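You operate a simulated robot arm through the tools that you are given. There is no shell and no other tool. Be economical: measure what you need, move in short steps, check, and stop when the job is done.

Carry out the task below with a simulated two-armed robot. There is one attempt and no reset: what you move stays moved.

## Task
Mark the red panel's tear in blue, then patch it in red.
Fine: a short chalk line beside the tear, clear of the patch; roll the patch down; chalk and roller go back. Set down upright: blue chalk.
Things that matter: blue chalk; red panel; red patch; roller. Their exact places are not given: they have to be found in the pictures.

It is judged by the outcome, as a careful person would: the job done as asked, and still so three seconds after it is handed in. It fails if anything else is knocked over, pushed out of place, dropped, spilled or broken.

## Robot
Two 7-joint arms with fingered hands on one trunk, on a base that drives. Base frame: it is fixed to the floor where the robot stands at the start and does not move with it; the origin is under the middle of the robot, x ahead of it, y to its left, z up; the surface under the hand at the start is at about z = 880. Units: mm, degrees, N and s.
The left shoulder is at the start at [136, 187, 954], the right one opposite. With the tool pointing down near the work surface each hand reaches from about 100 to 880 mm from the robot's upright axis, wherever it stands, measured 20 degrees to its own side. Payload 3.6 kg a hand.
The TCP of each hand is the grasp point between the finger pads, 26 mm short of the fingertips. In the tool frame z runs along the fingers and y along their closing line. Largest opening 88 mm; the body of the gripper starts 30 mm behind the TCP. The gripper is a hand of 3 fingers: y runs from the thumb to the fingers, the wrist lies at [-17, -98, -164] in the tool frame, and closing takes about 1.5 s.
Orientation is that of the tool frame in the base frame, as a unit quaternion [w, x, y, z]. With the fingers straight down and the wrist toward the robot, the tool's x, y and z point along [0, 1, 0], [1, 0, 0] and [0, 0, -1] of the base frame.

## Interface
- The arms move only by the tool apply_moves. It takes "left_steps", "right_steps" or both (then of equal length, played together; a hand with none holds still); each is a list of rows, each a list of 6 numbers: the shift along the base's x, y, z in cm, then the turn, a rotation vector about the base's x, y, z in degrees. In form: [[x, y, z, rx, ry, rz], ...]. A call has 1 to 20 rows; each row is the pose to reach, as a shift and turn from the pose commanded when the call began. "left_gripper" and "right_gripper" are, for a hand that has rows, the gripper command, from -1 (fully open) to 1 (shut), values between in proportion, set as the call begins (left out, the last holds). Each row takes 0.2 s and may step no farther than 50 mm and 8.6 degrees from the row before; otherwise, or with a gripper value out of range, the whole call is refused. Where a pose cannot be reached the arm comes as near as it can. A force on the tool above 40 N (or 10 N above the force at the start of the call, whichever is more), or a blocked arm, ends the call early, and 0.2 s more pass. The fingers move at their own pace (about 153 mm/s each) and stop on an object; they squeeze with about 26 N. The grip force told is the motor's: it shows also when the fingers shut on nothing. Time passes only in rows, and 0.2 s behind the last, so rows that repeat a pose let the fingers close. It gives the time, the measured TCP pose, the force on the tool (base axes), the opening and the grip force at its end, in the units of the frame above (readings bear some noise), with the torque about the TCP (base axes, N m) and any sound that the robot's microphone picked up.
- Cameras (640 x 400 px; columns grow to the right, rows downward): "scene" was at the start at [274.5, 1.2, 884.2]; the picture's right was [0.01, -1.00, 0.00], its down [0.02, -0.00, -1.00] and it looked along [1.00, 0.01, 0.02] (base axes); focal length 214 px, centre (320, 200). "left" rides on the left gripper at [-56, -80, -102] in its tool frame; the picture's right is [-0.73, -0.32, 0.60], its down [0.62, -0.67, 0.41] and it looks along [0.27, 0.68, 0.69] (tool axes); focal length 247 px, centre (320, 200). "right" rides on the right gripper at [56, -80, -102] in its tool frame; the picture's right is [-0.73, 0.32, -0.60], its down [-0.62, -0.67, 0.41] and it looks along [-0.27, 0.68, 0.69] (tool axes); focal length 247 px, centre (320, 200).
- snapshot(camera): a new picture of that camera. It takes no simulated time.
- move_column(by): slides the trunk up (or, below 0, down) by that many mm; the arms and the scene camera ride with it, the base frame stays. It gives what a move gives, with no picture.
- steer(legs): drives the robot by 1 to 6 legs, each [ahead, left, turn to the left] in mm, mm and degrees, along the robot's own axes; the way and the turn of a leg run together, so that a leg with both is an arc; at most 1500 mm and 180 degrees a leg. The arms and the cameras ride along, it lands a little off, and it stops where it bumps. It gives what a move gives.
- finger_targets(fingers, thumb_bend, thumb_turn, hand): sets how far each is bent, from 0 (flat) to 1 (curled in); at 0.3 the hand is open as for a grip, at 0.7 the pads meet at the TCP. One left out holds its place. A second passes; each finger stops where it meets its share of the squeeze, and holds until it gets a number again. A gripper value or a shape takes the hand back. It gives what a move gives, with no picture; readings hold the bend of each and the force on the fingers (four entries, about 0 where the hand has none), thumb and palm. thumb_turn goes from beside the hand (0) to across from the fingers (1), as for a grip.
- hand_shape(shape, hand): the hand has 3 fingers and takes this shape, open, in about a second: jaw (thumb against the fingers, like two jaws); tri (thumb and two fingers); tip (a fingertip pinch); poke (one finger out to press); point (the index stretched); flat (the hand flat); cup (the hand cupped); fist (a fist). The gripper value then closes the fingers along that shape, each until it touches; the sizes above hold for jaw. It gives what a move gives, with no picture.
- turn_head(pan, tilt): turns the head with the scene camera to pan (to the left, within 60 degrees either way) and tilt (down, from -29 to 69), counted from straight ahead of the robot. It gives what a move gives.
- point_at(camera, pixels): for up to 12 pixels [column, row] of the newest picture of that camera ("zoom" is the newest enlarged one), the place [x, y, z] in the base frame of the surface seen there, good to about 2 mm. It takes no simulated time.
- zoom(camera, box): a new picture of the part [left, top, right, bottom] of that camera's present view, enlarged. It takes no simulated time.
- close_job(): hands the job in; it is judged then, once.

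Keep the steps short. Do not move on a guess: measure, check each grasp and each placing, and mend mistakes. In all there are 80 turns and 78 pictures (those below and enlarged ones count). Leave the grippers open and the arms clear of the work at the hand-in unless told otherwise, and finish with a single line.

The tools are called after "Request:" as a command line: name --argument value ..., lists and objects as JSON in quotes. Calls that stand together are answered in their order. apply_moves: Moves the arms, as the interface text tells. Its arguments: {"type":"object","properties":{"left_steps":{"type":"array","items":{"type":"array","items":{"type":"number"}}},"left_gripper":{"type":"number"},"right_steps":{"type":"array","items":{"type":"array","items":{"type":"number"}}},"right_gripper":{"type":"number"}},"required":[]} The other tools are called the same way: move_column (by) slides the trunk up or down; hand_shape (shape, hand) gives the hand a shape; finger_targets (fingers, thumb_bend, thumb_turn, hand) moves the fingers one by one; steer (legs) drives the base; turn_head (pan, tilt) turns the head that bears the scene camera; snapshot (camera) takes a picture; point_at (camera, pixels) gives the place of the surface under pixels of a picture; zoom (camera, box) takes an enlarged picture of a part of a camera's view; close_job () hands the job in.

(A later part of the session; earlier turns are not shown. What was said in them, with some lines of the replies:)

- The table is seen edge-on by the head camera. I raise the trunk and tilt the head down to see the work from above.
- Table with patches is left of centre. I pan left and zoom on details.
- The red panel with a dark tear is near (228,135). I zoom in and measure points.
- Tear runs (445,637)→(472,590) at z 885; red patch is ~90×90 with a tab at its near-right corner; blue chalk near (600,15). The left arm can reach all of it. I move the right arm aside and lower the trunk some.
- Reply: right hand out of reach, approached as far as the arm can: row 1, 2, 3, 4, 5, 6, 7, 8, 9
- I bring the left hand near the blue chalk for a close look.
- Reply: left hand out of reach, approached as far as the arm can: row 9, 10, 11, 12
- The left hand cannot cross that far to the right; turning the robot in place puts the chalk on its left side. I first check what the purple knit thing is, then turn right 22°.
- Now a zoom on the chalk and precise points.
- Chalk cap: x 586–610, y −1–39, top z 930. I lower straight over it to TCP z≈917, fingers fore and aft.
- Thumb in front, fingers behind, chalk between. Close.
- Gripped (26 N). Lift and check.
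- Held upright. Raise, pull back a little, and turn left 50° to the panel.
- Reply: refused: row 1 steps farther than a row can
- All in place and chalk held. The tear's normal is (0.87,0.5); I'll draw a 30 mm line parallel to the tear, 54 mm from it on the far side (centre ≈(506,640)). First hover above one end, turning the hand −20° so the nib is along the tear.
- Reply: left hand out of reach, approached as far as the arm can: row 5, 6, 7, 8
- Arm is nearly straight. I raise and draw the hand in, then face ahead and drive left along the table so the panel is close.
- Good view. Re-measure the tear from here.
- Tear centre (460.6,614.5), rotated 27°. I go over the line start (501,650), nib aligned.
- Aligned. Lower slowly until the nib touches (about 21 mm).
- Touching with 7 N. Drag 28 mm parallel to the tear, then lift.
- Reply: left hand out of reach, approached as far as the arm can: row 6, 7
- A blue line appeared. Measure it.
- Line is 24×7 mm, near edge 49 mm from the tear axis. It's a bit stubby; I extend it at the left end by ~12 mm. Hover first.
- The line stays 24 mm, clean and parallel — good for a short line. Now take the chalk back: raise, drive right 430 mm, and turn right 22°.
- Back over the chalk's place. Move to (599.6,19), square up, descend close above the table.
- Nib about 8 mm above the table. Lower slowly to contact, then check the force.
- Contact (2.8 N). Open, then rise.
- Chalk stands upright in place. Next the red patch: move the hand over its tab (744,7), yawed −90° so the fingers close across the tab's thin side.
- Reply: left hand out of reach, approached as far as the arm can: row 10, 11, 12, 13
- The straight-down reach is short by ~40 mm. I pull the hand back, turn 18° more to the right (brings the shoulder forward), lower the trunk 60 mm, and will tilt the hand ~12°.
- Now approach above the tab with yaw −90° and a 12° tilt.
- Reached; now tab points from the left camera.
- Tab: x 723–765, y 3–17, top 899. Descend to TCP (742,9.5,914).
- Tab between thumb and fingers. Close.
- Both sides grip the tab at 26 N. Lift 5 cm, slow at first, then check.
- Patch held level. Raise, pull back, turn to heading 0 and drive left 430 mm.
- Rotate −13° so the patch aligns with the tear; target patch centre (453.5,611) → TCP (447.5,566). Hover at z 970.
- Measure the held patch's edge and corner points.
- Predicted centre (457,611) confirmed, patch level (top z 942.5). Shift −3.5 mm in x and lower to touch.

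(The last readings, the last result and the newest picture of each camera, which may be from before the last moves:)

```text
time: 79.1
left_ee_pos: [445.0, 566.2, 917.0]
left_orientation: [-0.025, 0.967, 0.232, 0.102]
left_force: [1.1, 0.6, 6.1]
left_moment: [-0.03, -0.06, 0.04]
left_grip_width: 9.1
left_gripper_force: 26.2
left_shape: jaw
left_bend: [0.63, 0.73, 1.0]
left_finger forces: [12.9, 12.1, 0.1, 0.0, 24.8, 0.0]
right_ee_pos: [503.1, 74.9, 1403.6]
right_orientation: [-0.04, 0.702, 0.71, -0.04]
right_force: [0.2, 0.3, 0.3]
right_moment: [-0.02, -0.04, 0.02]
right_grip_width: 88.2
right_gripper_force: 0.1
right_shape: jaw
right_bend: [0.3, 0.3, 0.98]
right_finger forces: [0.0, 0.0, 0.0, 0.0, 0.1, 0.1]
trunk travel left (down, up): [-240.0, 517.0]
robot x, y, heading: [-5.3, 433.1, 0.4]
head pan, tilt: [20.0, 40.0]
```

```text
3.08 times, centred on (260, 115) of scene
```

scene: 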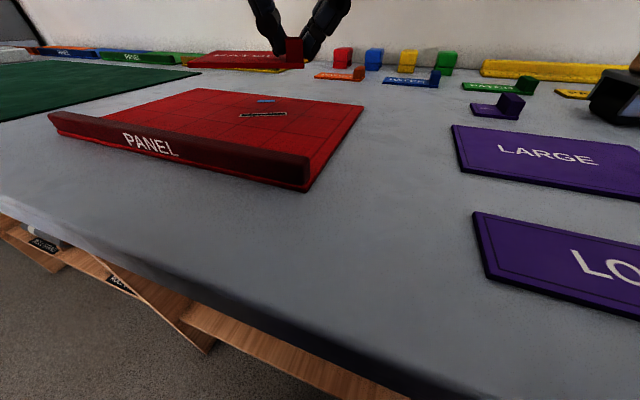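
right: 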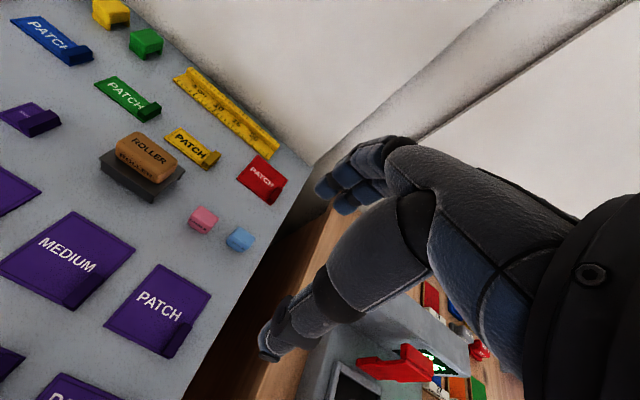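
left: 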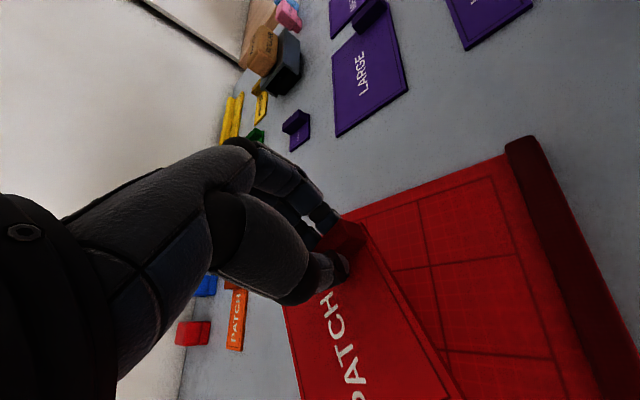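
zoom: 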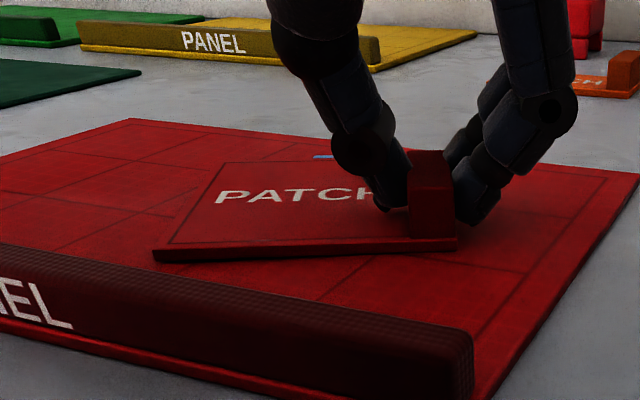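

Patch lies on the panel, tear covered, chalk line clear. Release and rise.

Request:
apply_moves --left_steps '[[0, 0, 0, 0, 0, 0], [0, 0, 0, 0, 0, 0], [0, 0, 0, 0, 0, 0], [0, 0, 0, 0, 0, 0], [0, 0, 0, 0, 0, 0], [0, 0, 2, 0, 0, 0], [0, 0, 6, 0, 0, 0], [0, 0, 10, 0, 0, 0], [0, 0, 15, 0, 0, 0], [0, 0, 18, 0, 0, 0], [0, 0, 18, 0, 0, 0]]' --left_gripper -1

Request:
zoom --camera "scene" --box '[180, 70, 340, 170]'

```text
time: 81.5
left_ee_pos: [446.8, 564.7, 1097.5]
left_orientation: [-0.024, 0.967, 0.232, 0.102]
left_force: [-0.8, -1.0, 0.4]
left_moment: [-0.03, -0.02, 0.01]
left_grip_width: 88.0
left_gripper_force: 0.0
left_shape: jaw
left_bend: [0.3, 0.3, 0.98]
left_finger forces: [0.0, 0.0, 0.1, 0.1, 0.1, 0.0]
right_ee_pos: [504.1, 74.6, 1403.0]
right_orientation: [-0.04, 0.702, 0.71, -0.039]
right_force: [-0.2, 0.2, 0.0]
right_moment: [0.02, 0.01, 0.02]
right_grip_width: 88.0
right_gripper_force: 0.0
right_shape: jaw
right_bend: [0.3, 0.3, 0.98]
right_finger forces: [0.0, 0.0, 0.0, 0.1, 0.0, 0.1]
trunk travel left (down, up): [-240.0, 517.0]
robot x, y, heading: [-2.4, 429.6, 0.9]
head pan, tilt: [20.0, 40.0]
```

```text
4.00 times, centred on (260, 120) of scene
```

zoom: 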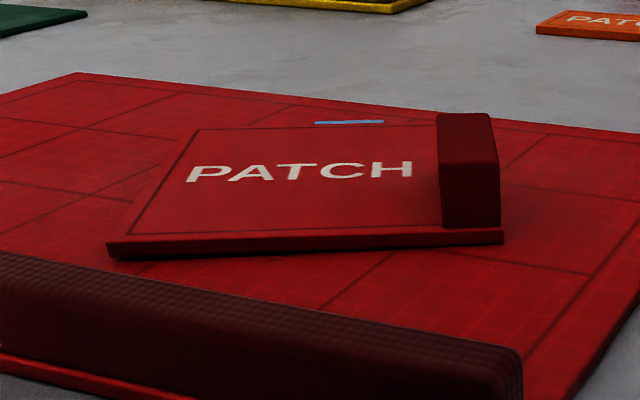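

Request:
point_at --camera "zoom" --pixels '[[110, 245], [500, 235], [200, 132], [430, 128], [495, 225], [320, 238], [280, 160], [440, 225], [440, 116], [488, 116], [320, 123], [380, 123]]'

```text
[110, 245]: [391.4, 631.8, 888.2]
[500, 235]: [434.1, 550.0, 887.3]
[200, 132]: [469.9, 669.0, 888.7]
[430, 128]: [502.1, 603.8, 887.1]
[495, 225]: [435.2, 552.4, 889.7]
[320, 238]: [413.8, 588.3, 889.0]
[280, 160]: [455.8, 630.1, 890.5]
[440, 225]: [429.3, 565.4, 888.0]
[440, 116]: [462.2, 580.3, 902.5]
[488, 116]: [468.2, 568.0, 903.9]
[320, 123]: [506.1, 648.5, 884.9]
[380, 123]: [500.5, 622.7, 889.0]
```

Patch centre (452,609.5), clear of the line by ~13 mm, tear well covered. Now the roller: drive right 410 mm and look closely at it.

Request:
steer --legs '[[0, -410, 0]]'

Request:
turn_head --pan 25 --tilt 35

Request:
snapshot --camera "scene"

```text
time: 84.0
left_ee_pos: [449.9, 156.9, 1096.9]
left_orientation: [-0.024, 0.968, 0.226, 0.102]
left_force: [-0.5, -1.1, 0.5]
left_moment: [0.03, -0.01, 0.01]
left_grip_width: 87.9
left_gripper_force: 0.1
left_shape: jaw
left_bend: [0.3, 0.3, 0.98]
left_finger forces: [0.0, 0.0, 0.0, 0.0, 0.0, 0.0]
right_ee_pos: [502.1, -334.2, 1402.4]
right_orientation: [-0.04, 0.706, 0.706, -0.04]
right_force: [0.4, -0.7, -0.1]
right_moment: [0.02, -0.02, -0.03]
right_grip_width: 87.9
right_gripper_force: 0.1
right_shape: jaw
right_bend: [0.3, 0.3, 0.98]
right_finger forces: [0.0, 0.1, 0.1, 0.1, 0.0, 0.0]
trunk travel left (down, up): [-240.0, 517.0]
robot x, y, heading: [-4.4, 29.2, 0.1]
head pan, tilt: [20.0, 40.0]
```

```text
time: 84.7
left_ee_pos: [449.5, 157.3, 1097.3]
left_orientation: [-0.024, 0.969, 0.226, 0.101]
left_force: [0.0, -0.2, -0.1]
left_moment: [0.03, 0.0, 0.0]
left_grip_width: 87.5
left_gripper_force: 0.1
left_shape: jaw
left_bend: [0.3, 0.3, 0.98]
left_finger forces: [0.0, 0.1, 0.0, 0.0, 0.0, 0.0]
right_ee_pos: [502.3, -333.7, 1403.6]
right_orientation: [-0.039, 0.706, 0.706, -0.039]
right_force: [-0.1, 0.4, -0.6]
right_moment: [-0.01, 0.0, 0.01]
right_grip_width: 87.8
right_gripper_force: 0.0
right_shape: jaw
right_bend: [0.3, 0.3, 0.98]
right_finger forces: [0.0, 0.1, 0.0, 0.0, 0.1, 0.0]
trunk travel left (down, up): [-240.0, 517.0]
robot x, y, heading: [-7.4, 30.7, -0.1]
head pan, tilt: [25.0, 35.0]
```

```text
24 pictures are left
```

scene: 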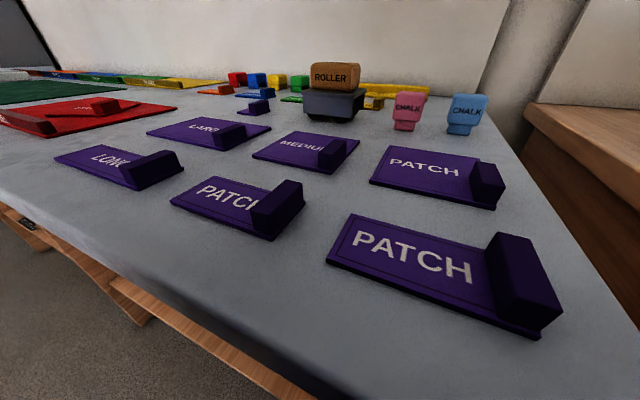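

Request:
zoom --camera "scene" --box '[290, 55, 390, 130]'

```text
5.33 times, centred on (340, 92) of scene
```

zoom: 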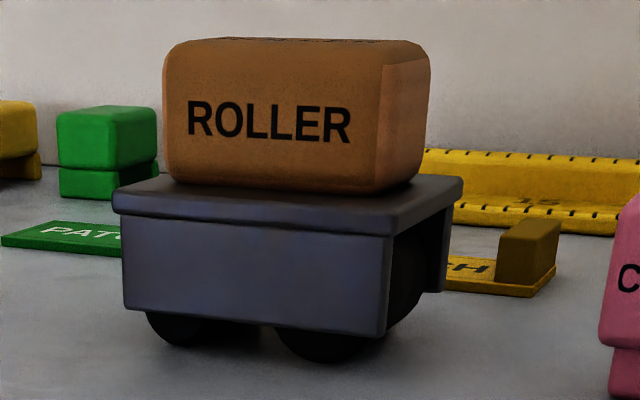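

Request:
point_at --camera "zoom" --pixels '[[170, 60], [380, 55], [425, 60], [175, 170], [375, 180], [115, 200], [390, 220], [455, 190], [125, 300], [385, 330], [325, 355], [165, 340]]'

```text
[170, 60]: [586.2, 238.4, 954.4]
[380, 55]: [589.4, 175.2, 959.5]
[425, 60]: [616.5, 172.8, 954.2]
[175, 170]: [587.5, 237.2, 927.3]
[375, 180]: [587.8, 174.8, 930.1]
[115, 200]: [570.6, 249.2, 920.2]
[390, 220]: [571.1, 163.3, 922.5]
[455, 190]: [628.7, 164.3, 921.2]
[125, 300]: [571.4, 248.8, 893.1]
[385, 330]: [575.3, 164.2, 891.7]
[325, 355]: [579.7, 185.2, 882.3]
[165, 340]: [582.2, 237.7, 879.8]
```

Roller: handle x 585–618, y 172–239, z 925–961 on a frame (60×88) with two rolls that run along y. I square the hand up and go above the handle.

Request:
apply_moves --left_steps '[[1.9, 0.6, 0, -1.34, 0.84, 7.94], [3.8, 1.2, 0, -2.68, 1.68, 15.88], [5.7, 1.8, 0, -4.01, 2.51, 23.81], [7.6, 2.4, 0, -5.35, 3.35, 31.75], [9.5, 3, 0, -6.69, 4.19, 39.69], [11.4, 3.6, 0, -8.03, 5.03, 47.63], [13.3, 4.2, -1, -9.36, 5.86, 55.56], [15.15, 4.8, -3.7, -10.7, 6.7, 63.5], [15.15, 4.8, -6, -10.7, 6.7, 63.5], [15.15, 4.8, -6, -10.7, 6.7, 63.5]]'

Request:
snapshot --camera "left"

```text
time: 86.9
left_ee_pos: [599.5, 205.2, 1035.5]
left_orientation: [-0.001, 0.706, 0.708, -0.001]
left_force: [0.4, -0.6, 0.1]
left_moment: [-0.01, -0.02, -0.01]
left_grip_width: 87.7
left_gripper_force: 0.0
left_shape: jaw
left_bend: [0.3, 0.3, 0.98]
left_finger forces: [0.1, 0.0, 0.0, 0.0, 0.0, 0.1]
right_ee_pos: [502.6, -334.6, 1402.7]
right_orientation: [-0.039, 0.706, 0.706, -0.04]
right_force: [-0.4, -0.1, -0.3]
right_moment: [0.0, 0.02, 0.03]
right_grip_width: 87.7
right_gripper_force: 0.0
right_shape: jaw
right_bend: [0.3, 0.3, 0.98]
right_finger forces: [0.0, 0.1, 0.0, 0.1, 0.1, 0.0]
trunk travel left (down, up): [-240.0, 517.0]
robot x, y, heading: [-1.3, 29.2, 0.1]
head pan, tilt: [25.0, 35.0]
```

```text
22 pictures are left
```

left: 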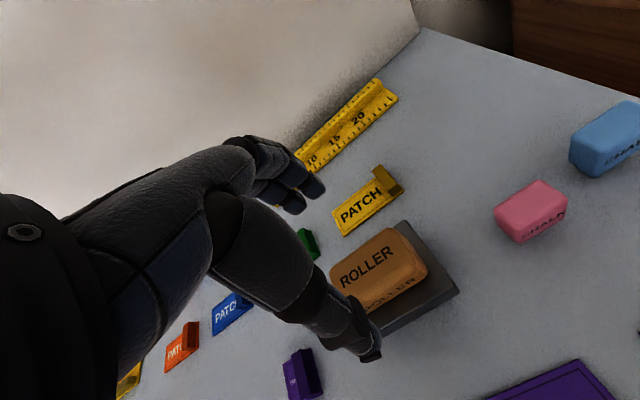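

Request:
point_at --camera "left" --pixels '[[336, 270], [392, 231], [424, 265], [362, 294], [380, 262], [405, 224], [457, 292], [372, 336]]'

```text
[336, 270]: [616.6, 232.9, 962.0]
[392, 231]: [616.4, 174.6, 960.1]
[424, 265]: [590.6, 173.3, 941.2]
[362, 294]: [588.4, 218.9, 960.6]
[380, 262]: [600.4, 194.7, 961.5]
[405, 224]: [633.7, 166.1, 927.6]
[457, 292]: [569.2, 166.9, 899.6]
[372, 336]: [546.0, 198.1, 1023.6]
```

Handle centre (602,205). Descend to TCP z≈956 and close.

Request:
apply_moves --left_steps '[[0.2, 0, -3, 0, 0, 0], [0.2, 0, -6, 0, 0, 0], [0.2, 0, -7.6, 0, 0, 0], [0.2, 0, -8, 0, 0, 0], [0.2, 0, -8, 0, 0, 0]]'

Request:
apply_moves --left_steps '[[0, 0, 0, 0, 0, 0], [0, 0, 0, 0, 0, 0], [0, 0, 0, 0, 0, 0], [0, 0, 0, 0, 0, 0], [0, 0, 0, 0, 0, 0], [0, 0, 0, 0, 0, 0], [0, 0, 0, 0, 0, 0], [0, 0, 0, 0, 0, 0]]' --left_gripper 1

Request:
zoom --camera "scene" --box '[280, 30, 400, 130]'

```text
time: 88.1
left_ee_pos: [602.9, 205.1, 956.1]
left_orientation: [-0.001, 0.706, 0.708, 0.0]
left_force: [0.4, -0.2, -0.4]
left_moment: [-0.04, -0.01, -0.01]
left_grip_width: 87.5
left_gripper_force: 0.1
left_shape: jaw
left_bend: [0.3, 0.3, 0.98]
left_finger forces: [0.1, 0.0, 0.1, 0.0, 0.0, 0.1]
right_ee_pos: [503.0, -333.6, 1403.2]
right_orientation: [-0.04, 0.706, 0.706, -0.04]
right_force: [0.1, 0.1, -0.3]
right_moment: [-0.01, 0.0, -0.01]
right_grip_width: 88.0
right_gripper_force: 0.0
right_shape: jaw
right_bend: [0.3, 0.3, 0.98]
right_finger forces: [0.1, 0.0, 0.1, 0.0, 0.0, 0.1]
trunk travel left (down, up): [-240.0, 517.0]
robot x, y, heading: [-1.8, 30.2, 0.4]
head pan, tilt: [25.0, 35.0]
```

```text
time: 89.9
left_ee_pos: [603.0, 205.6, 955.9]
left_orientation: [-0.001, 0.706, 0.708, 0.0]
left_force: [-0.2, -0.3, 1.0]
left_moment: [0.03, 0.03, -0.04]
left_grip_width: 36.3
left_gripper_force: 26.2
left_shape: jaw
left_bend: [0.45, 0.72, 1.0]
left_finger forces: [11.6, 11.7, 0.1, 0.1, 23.7, 0.0]
right_ee_pos: [503.0, -333.5, 1403.5]
right_orientation: [-0.04, 0.706, 0.706, -0.039]
right_force: [-0.7, -0.4, 0.0]
right_moment: [0.01, 0.0, -0.03]
right_grip_width: 87.8
right_gripper_force: 0.1
right_shape: jaw
right_bend: [0.3, 0.3, 0.98]
right_finger forces: [0.0, 0.0, 0.1, 0.0, 0.1, 0.1]
trunk travel left (down, up): [-240.0, 517.0]
robot x, y, heading: [-7.2, 27.9, 0.1]
head pan, tilt: [25.0, 35.0]
```

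```text
4.00 times, centred on (340, 80) of scene
```

zoom: 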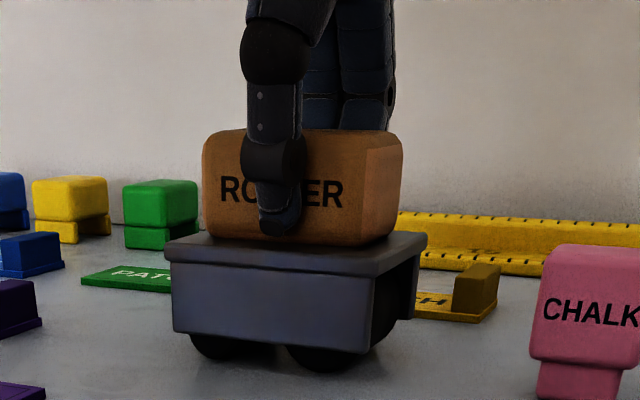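

Held. Lift 13 cm and check.

Request:
apply_moves --left_steps '[[0, 0, 0.5, 0, 0, 0], [0, 0, 2, 0, 0, 0], [0, 0, 5, 0, 0, 0], [-1, 0, 9, 0, 0, 0], [-4, 0, 12, 0, 0, 0], [-8, 0, 13, 0, 0, 0], [-8, 0, 13, 0, 0, 0]]'

Request:
zoom --camera "scene" --box '[260, 0, 420, 130]'

```text
time: 91.5
left_ee_pos: [524.5, 207.0, 1088.0]
left_orientation: [-0.001, 0.706, 0.708, -0.001]
left_force: [0.3, 0.1, -4.0]
left_moment: [-0.01, 0.04, -0.04]
left_grip_width: 35.9
left_gripper_force: 25.7
left_shape: jaw
left_bend: [0.45, 0.72, 1.0]
left_finger forces: [12.1, 11.6, 0.0, 0.1, 23.8, 0.1]
right_ee_pos: [502.8, -333.9, 1403.5]
right_orientation: [-0.039, 0.706, 0.706, -0.039]
right_force: [-0.9, 0.5, -0.3]
right_moment: [-0.02, -0.02, 0.02]
right_grip_width: 87.9
right_gripper_force: 0.1
right_shape: jaw
right_bend: [0.3, 0.3, 0.98]
right_finger forces: [0.1, 0.0, 0.1, 0.0, 0.1, 0.0]
trunk travel left (down, up): [-240.0, 517.0]
robot x, y, heading: [-1.3, 29.5, -0.2]
head pan, tilt: [25.0, 35.0]
```

```text
3.08 times, centred on (340, 65) of scene
```

zoom: 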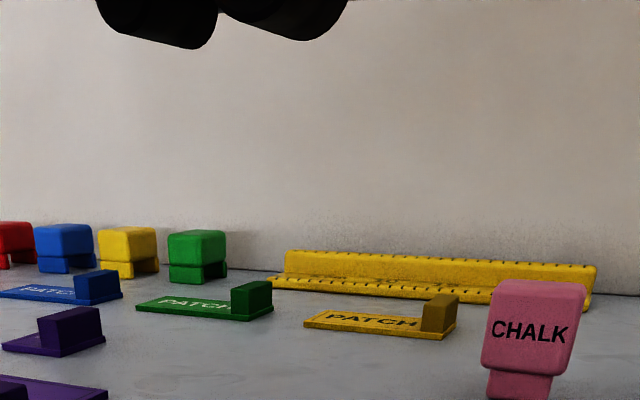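

Held firmly. Drive left 400 mm with it raised.

Request:
steer --legs '[[0, 400, 0]]'

Request:
turn_head --pan 20 --tilt 42

Request:
apply_moves --left_steps '[[-1, 0, 0, 0, 0, -8], [-2, 0, 0, 0, 0, -16], [-3, 0, 0, 0, 0, -24], [-4, 0, 0, 0, 0, -32], [-5, 0, 0, 0, 0, -40], [-6, 0, 0, 0, 0, -48], [-7, 0, 0, 0, 0, -56], [-8, 0, 0, 0, 0, -63], [-8, 0, 0, 0, 0, -63]]'

```text
time: 94.0
left_ee_pos: [521.8, 614.3, 1087.3]
left_orientation: [0.0, 0.706, 0.709, -0.001]
left_force: [0.7, 0.7, -4.7]
left_moment: [-0.01, -0.01, 0.01]
left_grip_width: 36.0
left_gripper_force: 25.8
left_shape: jaw
left_bend: [0.45, 0.72, 1.0]
left_finger forces: [12.0, 11.8, 0.0, 0.0, 23.8, 0.0]
right_ee_pos: [504.7, 73.5, 1404.5]
right_orientation: [-0.039, 0.705, 0.707, -0.04]
right_force: [-0.1, 0.5, 1.0]
right_moment: [-0.01, 0.0, -0.01]
right_grip_width: 87.8
right_gripper_force: 0.0
right_shape: jaw
right_bend: [0.3, 0.3, 0.98]
right_finger forces: [0.1, 0.0, 0.0, 0.1, 0.0, 0.0]
trunk travel left (down, up): [-240.0, 517.0]
robot x, y, heading: [-5.5, 431.5, -0.0]
head pan, tilt: [25.0, 35.0]
```

```text
time: 94.7
left_ee_pos: [520.8, 613.0, 1087.7]
left_orientation: [-0.001, 0.706, 0.709, 0.0]
left_force: [-0.3, -0.4, -3.5]
left_moment: [-0.06, -0.03, 0.0]
left_grip_width: 36.1
left_gripper_force: 26.0
left_shape: jaw
left_bend: [0.45, 0.72, 1.0]
left_finger forces: [12.0, 11.8, 0.0, 0.0, 23.9, 0.0]
right_ee_pos: [503.9, 73.4, 1404.0]
right_orientation: [-0.04, 0.705, 0.707, -0.04]
right_force: [-0.4, -0.4, 0.5]
right_moment: [0.01, -0.01, 0.01]
right_grip_width: 88.1
right_gripper_force: 0.1
right_shape: jaw
right_bend: [0.3, 0.3, 0.98]
right_finger forces: [0.0, 0.1, 0.0, 0.1, 0.0, 0.1]
trunk travel left (down, up): [-240.0, 517.0]
robot x, y, heading: [-2.8, 430.7, 0.5]
head pan, tilt: [20.0, 42.0]
```

```text
time: 96.7
left_ee_pos: [442.2, 612.8, 1088.0]
left_orientation: [-0.001, 0.972, 0.235, 0.0]
left_force: [0.0, -0.4, -3.9]
left_moment: [-0.04, -0.02, -0.03]
left_grip_width: 36.3
left_gripper_force: 26.1
left_shape: jaw
left_bend: [0.45, 0.72, 1.0]
left_finger forces: [12.1, 11.7, 0.1, 0.0, 23.8, 0.1]
right_ee_pos: [505.1, 72.5, 1404.5]
right_orientation: [-0.039, 0.704, 0.708, -0.04]
right_force: [0.5, -0.8, -1.2]
right_moment: [0.01, -0.03, -0.01]
right_grip_width: 87.9
right_gripper_force: 0.0
right_shape: jaw
right_bend: [0.3, 0.3, 0.98]
right_finger forces: [0.1, 0.1, 0.0, 0.0, 0.0, 0.0]
trunk travel left (down, up): [-240.0, 517.0]
robot x, y, heading: [-4.2, 431.5, -0.1]
head pan, tilt: [20.0, 42.0]
```

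Aligned (yaw −62.8°). Lower over the patch's near part to a hover, 2 cm above.

Request:
apply_moves --left_steps '[[-0.5, -0.3, -4, 0, 0, 0], [-1.07, -0.7, -7, 0, 0, 0], [-1.07, -0.7, -10, 0, 0, 0], [-1.07, -0.7, -10.8, 0, 0, 0], [-1.07, -0.7, -10.8, 0, 0, 0]]'

Request:
zoom --camera "scene" --box '[160, 10, 360, 160]'

```text
time: 97.8
left_ee_pos: [431.6, 606.4, 978.5]
left_orientation: [-0.001, 0.972, 0.236, -0.001]
left_force: [-0.7, 0.1, -3.3]
left_moment: [0.0, 0.02, 0.01]
left_grip_width: 36.3
left_gripper_force: 25.6
left_shape: jaw
left_bend: [0.45, 0.72, 1.0]
left_finger forces: [12.1, 11.9, 0.0, 0.1, 23.9, 0.0]
right_ee_pos: [504.5, 72.5, 1404.1]
right_orientation: [-0.039, 0.705, 0.707, -0.039]
right_force: [-0.2, -0.5, 0.2]
right_moment: [0.01, 0.05, 0.04]
right_grip_width: 87.9
right_gripper_force: 0.1
right_shape: jaw
right_bend: [0.3, 0.3, 0.98]
right_finger forces: [0.1, 0.0, 0.0, 0.0, 0.0, 0.0]
trunk travel left (down, up): [-240.0, 517.0]
robot x, y, heading: [-2.8, 432.3, 0.0]
head pan, tilt: [20.0, 42.0]
```

```text
2.67 times, centred on (260, 85) of scene
```

zoom: 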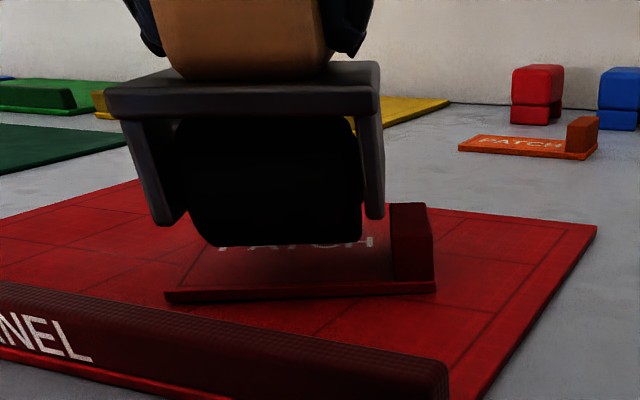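

Rolls over the patch, frame clear of the tab (I add 3 mm). Lower to contact.

Request:
apply_moves --left_steps '[[-0.14, 0.27, -0.4, 0, 0, 0], [-0.14, 0.27, -0.9, 0, 0, 0], [-0.14, 0.27, -1.2, 0, 0, 0], [-0.14, 0.27, -1.35, 0, 0, 0], [-0.14, 0.27, -1.45, 0, 0, 0], [-0.14, 0.27, -1.45, 0, 0, 0]]'

Request:
zoom --camera "scene" --box '[160, 10, 360, 160]'

```text
time: 99.2
left_ee_pos: [429.9, 609.0, 964.7]
left_orientation: [-0.001, 0.972, 0.236, 0.0]
left_force: [0.5, 0.0, 0.4]
left_moment: [-0.01, -0.03, -0.02]
left_grip_width: 36.3
left_gripper_force: 26.4
left_shape: jaw
left_bend: [0.45, 0.72, 1.0]
left_finger forces: [12.2, 11.9, 0.0, 0.1, 24.3, 0.0]
right_ee_pos: [502.9, 73.2, 1403.5]
right_orientation: [-0.038, 0.705, 0.707, -0.039]
right_force: [0.8, 0.2, 0.4]
right_moment: [0.02, 0.0, 0.02]
right_grip_width: 88.0
right_gripper_force: 0.0
right_shape: jaw
right_bend: [0.3, 0.3, 0.98]
right_finger forces: [0.0, 0.0, 0.1, 0.1, 0.0, 0.0]
trunk travel left (down, up): [-240.0, 517.0]
robot x, y, heading: [-2.4, 433.1, 0.2]
head pan, tilt: [20.0, 42.0]
```

```text
2.67 times, centred on (260, 85) of scene
```

zoom: 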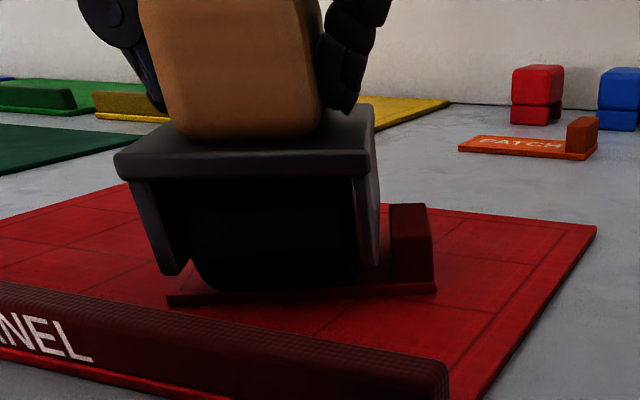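

Touching (weight just borne). Press ~1.5 mm more and roll 40 mm out and back along the normal.

Request:
apply_moves --left_steps '[[0, 0, -0.08, 0, 0, 0], [0, 0, -0.15, 0, 0, 0], [0.53, 0.27, -0.15, 0, 0, 0], [1.07, 0.54, -0.15, 0, 0, 0], [1.6, 0.82, -0.15, 0, 0, 0], [2.14, 1.09, -0.15, 0, 0, 0], [2.67, 1.36, -0.15, 0, 0, 0], [3.2, 1.63, -0.15, 0, 0, 0], [3.65, 1.86, -0.15, 0, 0, 0], [3.65, 1.86, -0.15, 0, 0, 0]]'

Request:
zoom --camera "scene" --box '[160, 10, 360, 160]'

```text
time: 101.5
left_ee_pos: [465.6, 627.5, 963.4]
left_orientation: [-0.001, 0.972, 0.236, 0.0]
left_force: [-0.4, 0.5, 7.9]
left_moment: [-0.05, -0.03, 0.0]
left_grip_width: 36.1
left_gripper_force: 26.0
left_shape: jaw
left_bend: [0.45, 0.72, 1.0]
left_finger forces: [12.6, 12.6, 0.0, 0.1, 25.6, 0.0]
right_ee_pos: [502.7, 72.3, 1404.2]
right_orientation: [-0.04, 0.705, 0.707, -0.04]
right_force: [0.5, -0.3, -0.3]
right_moment: [-0.03, 0.01, -0.02]
right_grip_width: 87.6
right_gripper_force: 0.1
right_shape: jaw
right_bend: [0.3, 0.3, 0.98]
right_finger forces: [0.0, 0.0, 0.0, 0.0, 0.0, 0.0]
trunk travel left (down, up): [-240.0, 517.0]
robot x, y, heading: [-1.8, 432.7, 0.1]
head pan, tilt: [20.0, 42.0]
```

```text
2.67 times, centred on (260, 85) of scene
```

zoom: 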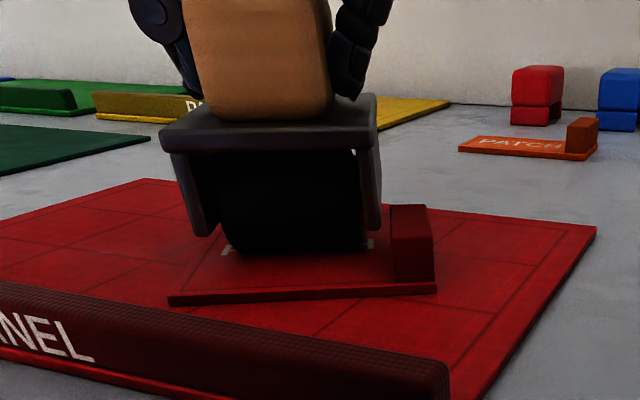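

Firm ~11 N roll, patch not shifted. Roll back with a little more pressure, then lift slightly, shift 14 mm along the tear and lower again.

Request:
apply_moves --left_steps '[[0, 0, -0.08, 0, 0, 0], [-0.53, -0.27, -0.08, 0, 0, 0], [-1.07, -0.54, -0.08, 0, 0, 0], [-1.6, -0.82, -0.08, 0, 0, 0], [-2.14, -1.09, -0.08, 0, 0, 0], [-2.67, -1.36, -0.08, 0, 0, 0], [-3.2, -1.63, -0.08, 0, 0, 0], [-3.7, -1.88, -0.08, 0, 0, 0], [-3.7, -1.88, -0.08, 0, 0, 0], [-3.7, -1.88, 1, 0, 0, 0], [-4.3, -0.65, 1, 0, 0, 0], [-4.3, -0.65, 0.2, 0, 0, 0], [-4.3, -0.65, 0, 0, 0, 0], [-4.3, -0.65, -0.08, 0, 0, 0], [-4.3, -0.65, -0.08, 0, 0, 0]]'

Request:
apply_moves --left_steps '[[0.53, 0.27, 0, 0, 0, 0], [1.07, 0.54, 0, 0, 0, 0], [1.6, 0.82, 0, 0, 0, 0], [2.14, 1.09, 0, 0, 0, 0], [2.67, 1.36, 0, 0, 0, 0], [3.2, 1.63, 0, 0, 0, 0], [3.65, 1.86, 0, 0, 0, 0], [3.2, 1.63, 0, 0, 0, 0], [2.67, 1.36, 0, 0, 0, 0], [2.14, 1.09, 0, 0, 0, 0], [1.6, 0.82, 0, 0, 0, 0], [1.07, 0.54, 0, 0, 0, 0], [0.53, 0.27, 0, 0, 0, 0], [0, 0, 0, 0, 0, 0], [0, 0, 0, 0, 0, 0]]'

Request:
apply_moves --left_steps '[[0, 0, 1, 0, 0, 0], [0, 0, 5, 0, 0, 0], [0, 0, 9, 0, 0, 0], [0, 0, 12.5, 0, 0, 0], [0, 0, 12.5, 0, 0, 0]]'

Request:
zoom --camera "scene" --box '[160, 50, 360, 180]'

```text
time: 104.7
left_ee_pos: [423.8, 621.6, 964.5]
left_orientation: [0.0, 0.972, 0.235, 0.001]
left_force: [0.5, 1.4, 7.1]
left_moment: [0.02, -0.02, 0.0]
left_grip_width: 36.3
left_gripper_force: 26.0
left_shape: jaw
left_bend: [0.45, 0.72, 1.0]
left_finger forces: [12.7, 12.4, 0.0, 0.0, 26.5, 0.1]
right_ee_pos: [503.4, 72.7, 1404.0]
right_orientation: [-0.039, 0.704, 0.708, -0.039]
right_force: [-0.2, -0.5, 0.1]
right_moment: [-0.01, -0.01, 0.01]
right_grip_width: 87.7
right_gripper_force: 0.0
right_shape: jaw
right_bend: [0.3, 0.3, 0.98]
right_finger forces: [0.1, 0.1, 0.1, 0.1, 0.0, 0.0]
trunk travel left (down, up): [-240.0, 517.0]
robot x, y, heading: [-0.6, 431.3, 0.4]
head pan, tilt: [20.0, 42.0]
```

```text
time: 107.8
left_ee_pos: [421.8, 619.4, 963.9]
left_orientation: [0.0, 0.971, 0.237, 0.001]
left_force: [-0.7, 0.2, 10.1]
left_moment: [0.0, 0.0, 0.0]
left_grip_width: 36.3
left_gripper_force: 26.0
left_shape: jaw
left_bend: [0.45, 0.72, 1.0]
left_finger forces: [13.1, 13.3, 0.0, 0.0, 26.4, 0.1]
right_ee_pos: [503.2, 72.7, 1403.7]
right_orientation: [-0.039, 0.705, 0.707, -0.04]
right_force: [-0.3, 0.4, -0.9]
right_moment: [-0.03, 0.02, -0.01]
right_grip_width: 87.9
right_gripper_force: 0.1
right_shape: jaw
right_bend: [0.3, 0.3, 0.98]
right_finger forces: [0.1, 0.0, 0.1, 0.0, 0.1, 0.0]
trunk travel left (down, up): [-240.0, 517.0]
robot x, y, heading: [-1.3, 431.3, 0.2]
head pan, tilt: [20.0, 42.0]
```

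```text
time: 109.0
left_ee_pos: [423.3, 620.1, 1087.6]
left_orientation: [0.0, 0.972, 0.236, 0.0]
left_force: [-0.9, 0.8, -3.7]
left_moment: [-0.01, 0.02, 0.0]
left_grip_width: 36.5
left_gripper_force: 26.2
left_shape: jaw
left_bend: [0.45, 0.72, 1.0]
left_finger forces: [12.4, 12.6, 0.0, 0.0, 25.2, 0.1]
right_ee_pos: [504.6, 74.2, 1404.0]
right_orientation: [-0.039, 0.705, 0.707, -0.04]
right_force: [-0.6, -0.2, 0.3]
right_moment: [0.01, 0.01, -0.02]
right_grip_width: 87.9
right_gripper_force: 0.0
right_shape: jaw
right_bend: [0.3, 0.3, 0.98]
right_finger forces: [0.1, 0.1, 0.1, 0.0, 0.0, 0.0]
trunk travel left (down, up): [-240.0, 517.0]
robot x, y, heading: [-4.0, 432.7, 0.2]
head pan, tilt: [20.0, 42.0]
```

```text
3.08 times, centred on (260, 115) of scene
```

zoom: 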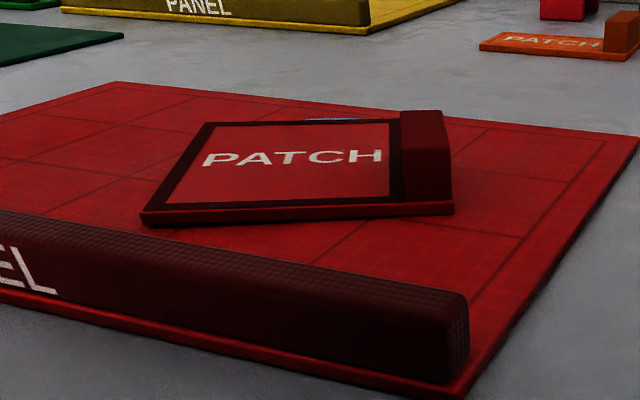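

The patch's rim turned dark — it has bonded. Return the roller: rotate back to yaw 0 and drive right 400 mm.

Request:
apply_moves --left_steps '[[1, 0, 0, 0, 0, 8], [2, 0, 0, 0, 0, 16], [3, 0, 0, 0, 0, 24], [4, 0, 0, 0, 0, 32], [5, 0, 0, 0, 0, 40], [6, 0, 0, 0, 0, 48], [7, 0, 0, 0, 0, 56], [8, 0, 0.5, 0, 0, 62.7], [8, 0, 0.5, 0, 0, 62.7]]'

Request:
steer --legs '[[0, -403, 0]]'

Request:
turn_head --pan 25 --tilt 35

```text
time: 111.0
left_ee_pos: [503.9, 620.8, 1093.7]
left_orientation: [-0.001, 0.706, 0.708, -0.001]
left_force: [-0.4, -0.4, -3.3]
left_moment: [-0.01, 0.02, 0.05]
left_grip_width: 35.9
left_gripper_force: 26.2
left_shape: jaw
left_bend: [0.45, 0.72, 1.0]
left_finger forces: [12.4, 12.7, 0.0, 0.1, 25.1, 0.0]
right_ee_pos: [503.3, 72.4, 1402.5]
right_orientation: [-0.039, 0.705, 0.707, -0.039]
right_force: [-0.5, 0.1, 0.4]
right_moment: [0.03, -0.01, -0.01]
right_grip_width: 88.1
right_gripper_force: 0.1
right_shape: jaw
right_bend: [0.3, 0.3, 0.98]
right_finger forces: [0.1, 0.0, 0.0, 0.1, 0.0, 0.0]
trunk travel left (down, up): [-240.0, 517.0]
robot x, y, heading: [-3.3, 431.4, 0.2]
head pan, tilt: [20.0, 42.0]
```

```text
time: 113.6
left_ee_pos: [504.4, 209.0, 1094.0]
left_orientation: [0.0, 0.711, 0.704, 0.0]
left_force: [-0.9, -0.6, -3.1]
left_moment: [-0.02, -0.01, -0.03]
left_grip_width: 36.3
left_gripper_force: 25.7
left_shape: jaw
left_bend: [0.45, 0.72, 1.0]
left_finger forces: [12.6, 12.8, 0.0, 0.1, 25.2, 0.0]
right_ee_pos: [499.8, -338.1, 1403.2]
right_orientation: [-0.039, 0.708, 0.704, -0.04]
right_force: [0.1, -0.9, -0.2]
right_moment: [0.02, -0.01, 0.03]
right_grip_width: 87.7
right_gripper_force: 0.1
right_shape: jaw
right_bend: [0.3, 0.3, 0.98]
right_finger forces: [0.0, 0.0, 0.1, 0.0, 0.0, 0.0]
trunk travel left (down, up): [-240.0, 517.0]
robot x, y, heading: [-4.0, 28.7, -0.4]
head pan, tilt: [20.0, 42.0]
```

```text
time: 114.2
left_ee_pos: [504.0, 210.7, 1092.6]
left_orientation: [-0.001, 0.711, 0.703, -0.001]
left_force: [-0.1, -0.2, -2.5]
left_moment: [0.0, 0.0, 0.01]
left_grip_width: 36.2
left_gripper_force: 25.8
left_shape: jaw
left_bend: [0.45, 0.72, 1.0]
left_finger forces: [12.6, 12.7, 0.0, 0.1, 25.2, 0.0]
right_ee_pos: [499.8, -338.1, 1404.6]
right_orientation: [-0.039, 0.708, 0.704, -0.04]
right_force: [-0.6, -0.1, -0.2]
right_moment: [-0.01, 0.01, -0.03]
right_grip_width: 87.9
right_gripper_force: 0.0
right_shape: jaw
right_bend: [0.3, 0.3, 0.98]
right_finger forces: [0.1, 0.0, 0.0, 0.0, 0.0, 0.1]
trunk travel left (down, up): [-240.0, 517.0]
robot x, y, heading: [-5.2, 27.6, -0.4]
head pan, tilt: [25.0, 35.0]
```

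Move to (603,205.5) and descend to about 1 cm above the table.

Request:
apply_moves --left_steps '[[4, -0.2, 0, 0, 0, 0.3], [8, -0.4, 0, 0, 0, 0.7], [9.9, -0.45, -3, 0, 0, 0.7], [9.9, -0.45, -7, 0, 0, 0.7], [9.9, -0.45, -11, 0, 0, 0.7], [9.9, -0.45, -12.6, 0, 0, 0.7], [9.9, -0.45, -12.6, 0, 0, 0.7]]'

Request:
zoom --camera "scene" --box '[280, 30, 400, 130]'

```text
time: 115.8
left_ee_pos: [604.5, 207.3, 967.7]
left_orientation: [-0.001, 0.706, 0.708, -0.001]
left_force: [-0.1, 0.0, -3.9]
left_moment: [-0.02, 0.01, -0.03]
left_grip_width: 36.5
left_gripper_force: 25.8
left_shape: jaw
left_bend: [0.45, 0.72, 1.0]
left_finger forces: [12.4, 12.5, 0.1, 0.1, 24.9, 0.0]
right_ee_pos: [499.7, -337.6, 1404.2]
right_orientation: [-0.04, 0.709, 0.703, -0.039]
right_force: [-0.1, -0.2, 0.2]
right_moment: [0.01, 0.02, -0.02]
right_grip_width: 88.0
right_gripper_force: 0.1
right_shape: jaw
right_bend: [0.3, 0.3, 0.98]
right_finger forces: [0.0, 0.1, 0.0, 0.0, 0.1, 0.1]
trunk travel left (down, up): [-240.0, 517.0]
robot x, y, heading: [-0.3, 31.1, -0.3]
head pan, tilt: [25.0, 35.0]
```

```text
4.00 times, centred on (340, 80) of scene
```

zoom: 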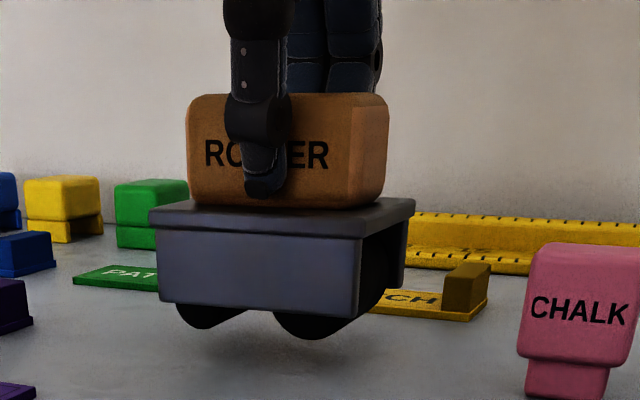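

Level. Lower to contact in small steps.

Request:
apply_moves --left_steps '[[-0.1, -0.15, -0.5, 0, 0, 0], [-0.1, -0.15, -0.9, 0, 0, 0], [-0.1, -0.15, -1.1, 0, 0, 0], [-0.1, -0.15, -1.2, 0, 0, 0], [-0.1, -0.15, -1.25, 0, 0, 0], [-0.1, -0.15, -1.25, 0, 0, 0]]'

```text
time: 117.2
left_ee_pos: [600.8, 204.4, 955.2]
left_orientation: [0.0, 0.707, 0.707, -0.001]
left_force: [-0.8, 0.0, 0.5]
left_moment: [0.01, 0.0, 0.0]
left_grip_width: 36.3
left_gripper_force: 26.2
left_shape: jaw
left_bend: [0.45, 0.72, 1.0]
left_finger forces: [12.2, 12.4, 0.0, 0.0, 25.6, 0.1]
right_ee_pos: [498.5, -338.4, 1403.4]
right_orientation: [-0.039, 0.708, 0.704, -0.039]
right_force: [-0.2, -0.3, 0.4]
right_moment: [0.0, 0.0, -0.02]
right_grip_width: 87.9
right_gripper_force: 0.0
right_shape: jaw
right_bend: [0.3, 0.3, 0.98]
right_finger forces: [0.0, 0.1, 0.1, 0.0, 0.0, 0.0]
trunk travel left (down, up): [-240.0, 517.0]
robot x, y, heading: [-0.1, 26.0, -0.5]
head pan, tilt: [25.0, 35.0]
```

It stands on the table (weight gone). Open, rise, and check everything.

Request:
apply_moves --left_steps '[[0, 0, 0, 0, 0, 0], [0, 0, 0, 0, 0, 0], [0, 0, 0, 0, 0, 0], [0, 0, 0, 0, 0, 0], [0, 0, 0, 0, 0, 0], [0, 0, 2, 0, 0, 0], [0, 0, 6, 0, 0, 0], [0, 0, 10, 0, 0, 0], [-1, 0, 14, 0, 0, 0], [-4, 0, 17, 0, 0, 0], [-8, 0, 19, 0, 0, 0], [-12, 0, 20, 0, 0, 0], [-12, 0, 20, 0, 0, 0]]' --left_gripper -1

Request:
snapshot --camera "scene"

Request:
zoom --camera "scene" --box '[280, 50, 500, 150]'

```text
time: 120.0
left_ee_pos: [481.7, 206.7, 1155.5]
left_orientation: [-0.002, 0.706, 0.708, -0.001]
left_force: [0.1, 0.0, 0.0]
left_moment: [-0.02, 0.02, 0.02]
left_grip_width: 87.7
left_gripper_force: 0.1
left_shape: jaw
left_bend: [0.3, 0.3, 0.98]
left_finger forces: [0.0, 0.0, 0.0, 0.0, 0.1, 0.0]
right_ee_pos: [500.2, -337.9, 1403.2]
right_orientation: [-0.04, 0.709, 0.703, -0.039]
right_force: [0.2, 0.4, 0.2]
right_moment: [-0.03, -0.02, -0.03]
right_grip_width: 88.1
right_gripper_force: 0.0
right_shape: jaw
right_bend: [0.3, 0.3, 0.98]
right_finger forces: [0.1, 0.0, 0.1, 0.0, 0.0, 0.0]
trunk travel left (down, up): [-240.0, 517.0]
robot x, y, heading: [-4.0, 26.3, -0.5]
head pan, tilt: [25.0, 35.0]
```

```text
14 pictures are left
```

scene: 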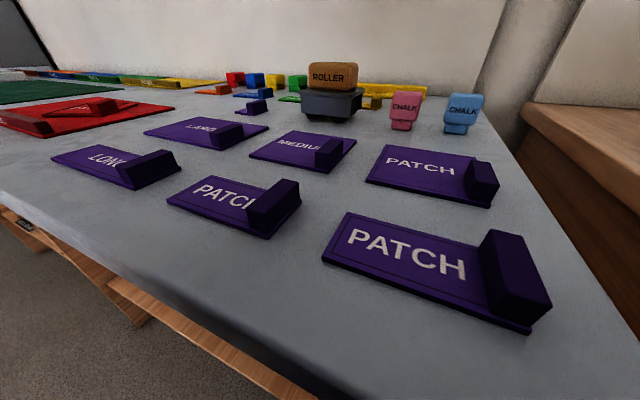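

```text
2.91 times, centred on (390, 100) of scene
```

zoom: 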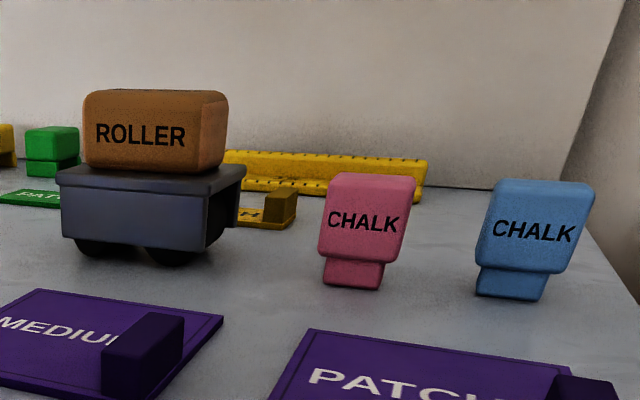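

Roller and chalk stand in place. I raise the trunk for a last look at the panel, line and patch.

Request:
move_column --by 250

Request:
turn_head --pan 50 --tilt 40

Request:
zoom --camera "scene" --box '[150, 60, 400, 220]'

```text
time: 122.6
left_ee_pos: [483.5, 204.8, 1406.0]
left_orientation: [0.0, 0.706, 0.709, 0.0]
left_force: [-0.3, -0.3, 0.1]
left_moment: [0.02, -0.01, 0.01]
left_grip_width: 88.1
left_gripper_force: 0.1
left_shape: jaw
left_bend: [0.3, 0.3, 0.98]
left_finger forces: [0.0, 0.0, 0.0, 0.0, 0.1, 0.0]
right_ee_pos: [389.7, -336.6, 1714.9]
right_orientation: [0.015, 0.709, 0.705, 0.015]
right_force: [0.1, -0.8, -0.5]
right_moment: [0.0, -0.03, 0.03]
right_grip_width: 88.1
right_gripper_force: 0.0
right_shape: jaw
right_bend: [0.3, 0.3, 0.98]
right_finger forces: [0.0, 0.0, 0.1, 0.0, 0.0, 0.0]
trunk travel left (down, up): [-490.0, 267.0]
robot x, y, heading: [-5.7, 28.4, -0.4]
head pan, tilt: [25.0, 35.0]
```

```text
time: 123.5
left_ee_pos: [482.5, 204.9, 1405.1]
left_orientation: [-0.001, 0.707, 0.707, 0.0]
left_force: [-0.3, 0.5, -0.3]
left_moment: [-0.02, 0.01, 0.03]
left_grip_width: 88.1
left_gripper_force: 0.0
left_shape: jaw
left_bend: [0.3, 0.3, 0.98]
left_finger forces: [0.1, 0.0, 0.1, 0.1, 0.0, 0.0]
right_ee_pos: [388.7, -337.1, 1715.6]
right_orientation: [0.015, 0.71, 0.704, 0.015]
right_force: [-0.6, 0.1, 0.7]
right_moment: [0.01, -0.02, 0.01]
right_grip_width: 88.0
right_gripper_force: 0.0
right_shape: jaw
right_bend: [0.3, 0.3, 0.98]
right_finger forces: [0.1, 0.0, 0.0, 0.1, 0.0, 0.0]
trunk travel left (down, up): [-490.0, 267.0]
robot x, y, heading: [-1.8, 31.1, -0.2]
head pan, tilt: [50.0, 40.0]
```

```text
2.50 times, centred on (275, 140) of scene
```

zoom: 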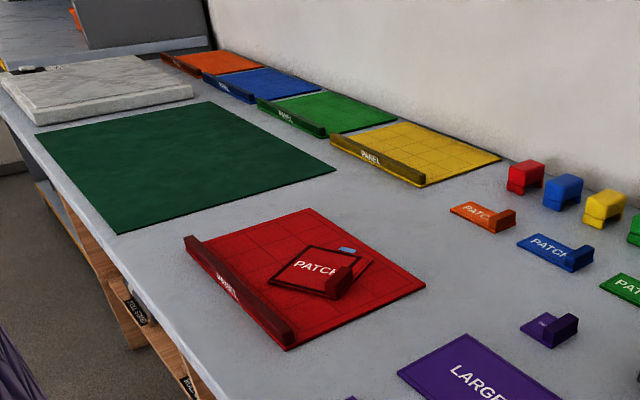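

Request:
zoom --camera "scene" --box '[245, 145, 305, 185]'

```text
10.00 times, centred on (275, 165) of scene
```

zoom: 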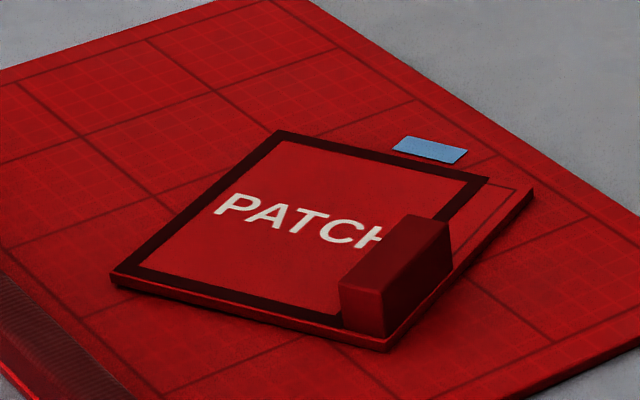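

The patch is bonded over the tear and the chalk line is whole and clear of it. The chalk and roller are back, and both hands are open and clear, so I hand in.

Request:
close_job

```text
The job is handed in.
```

The red panel's tear is marked with a 24 mm blue chalk line and covered by the rolled-down red patch; the blue chalk is back in its place upright, and the roller is back in its place.
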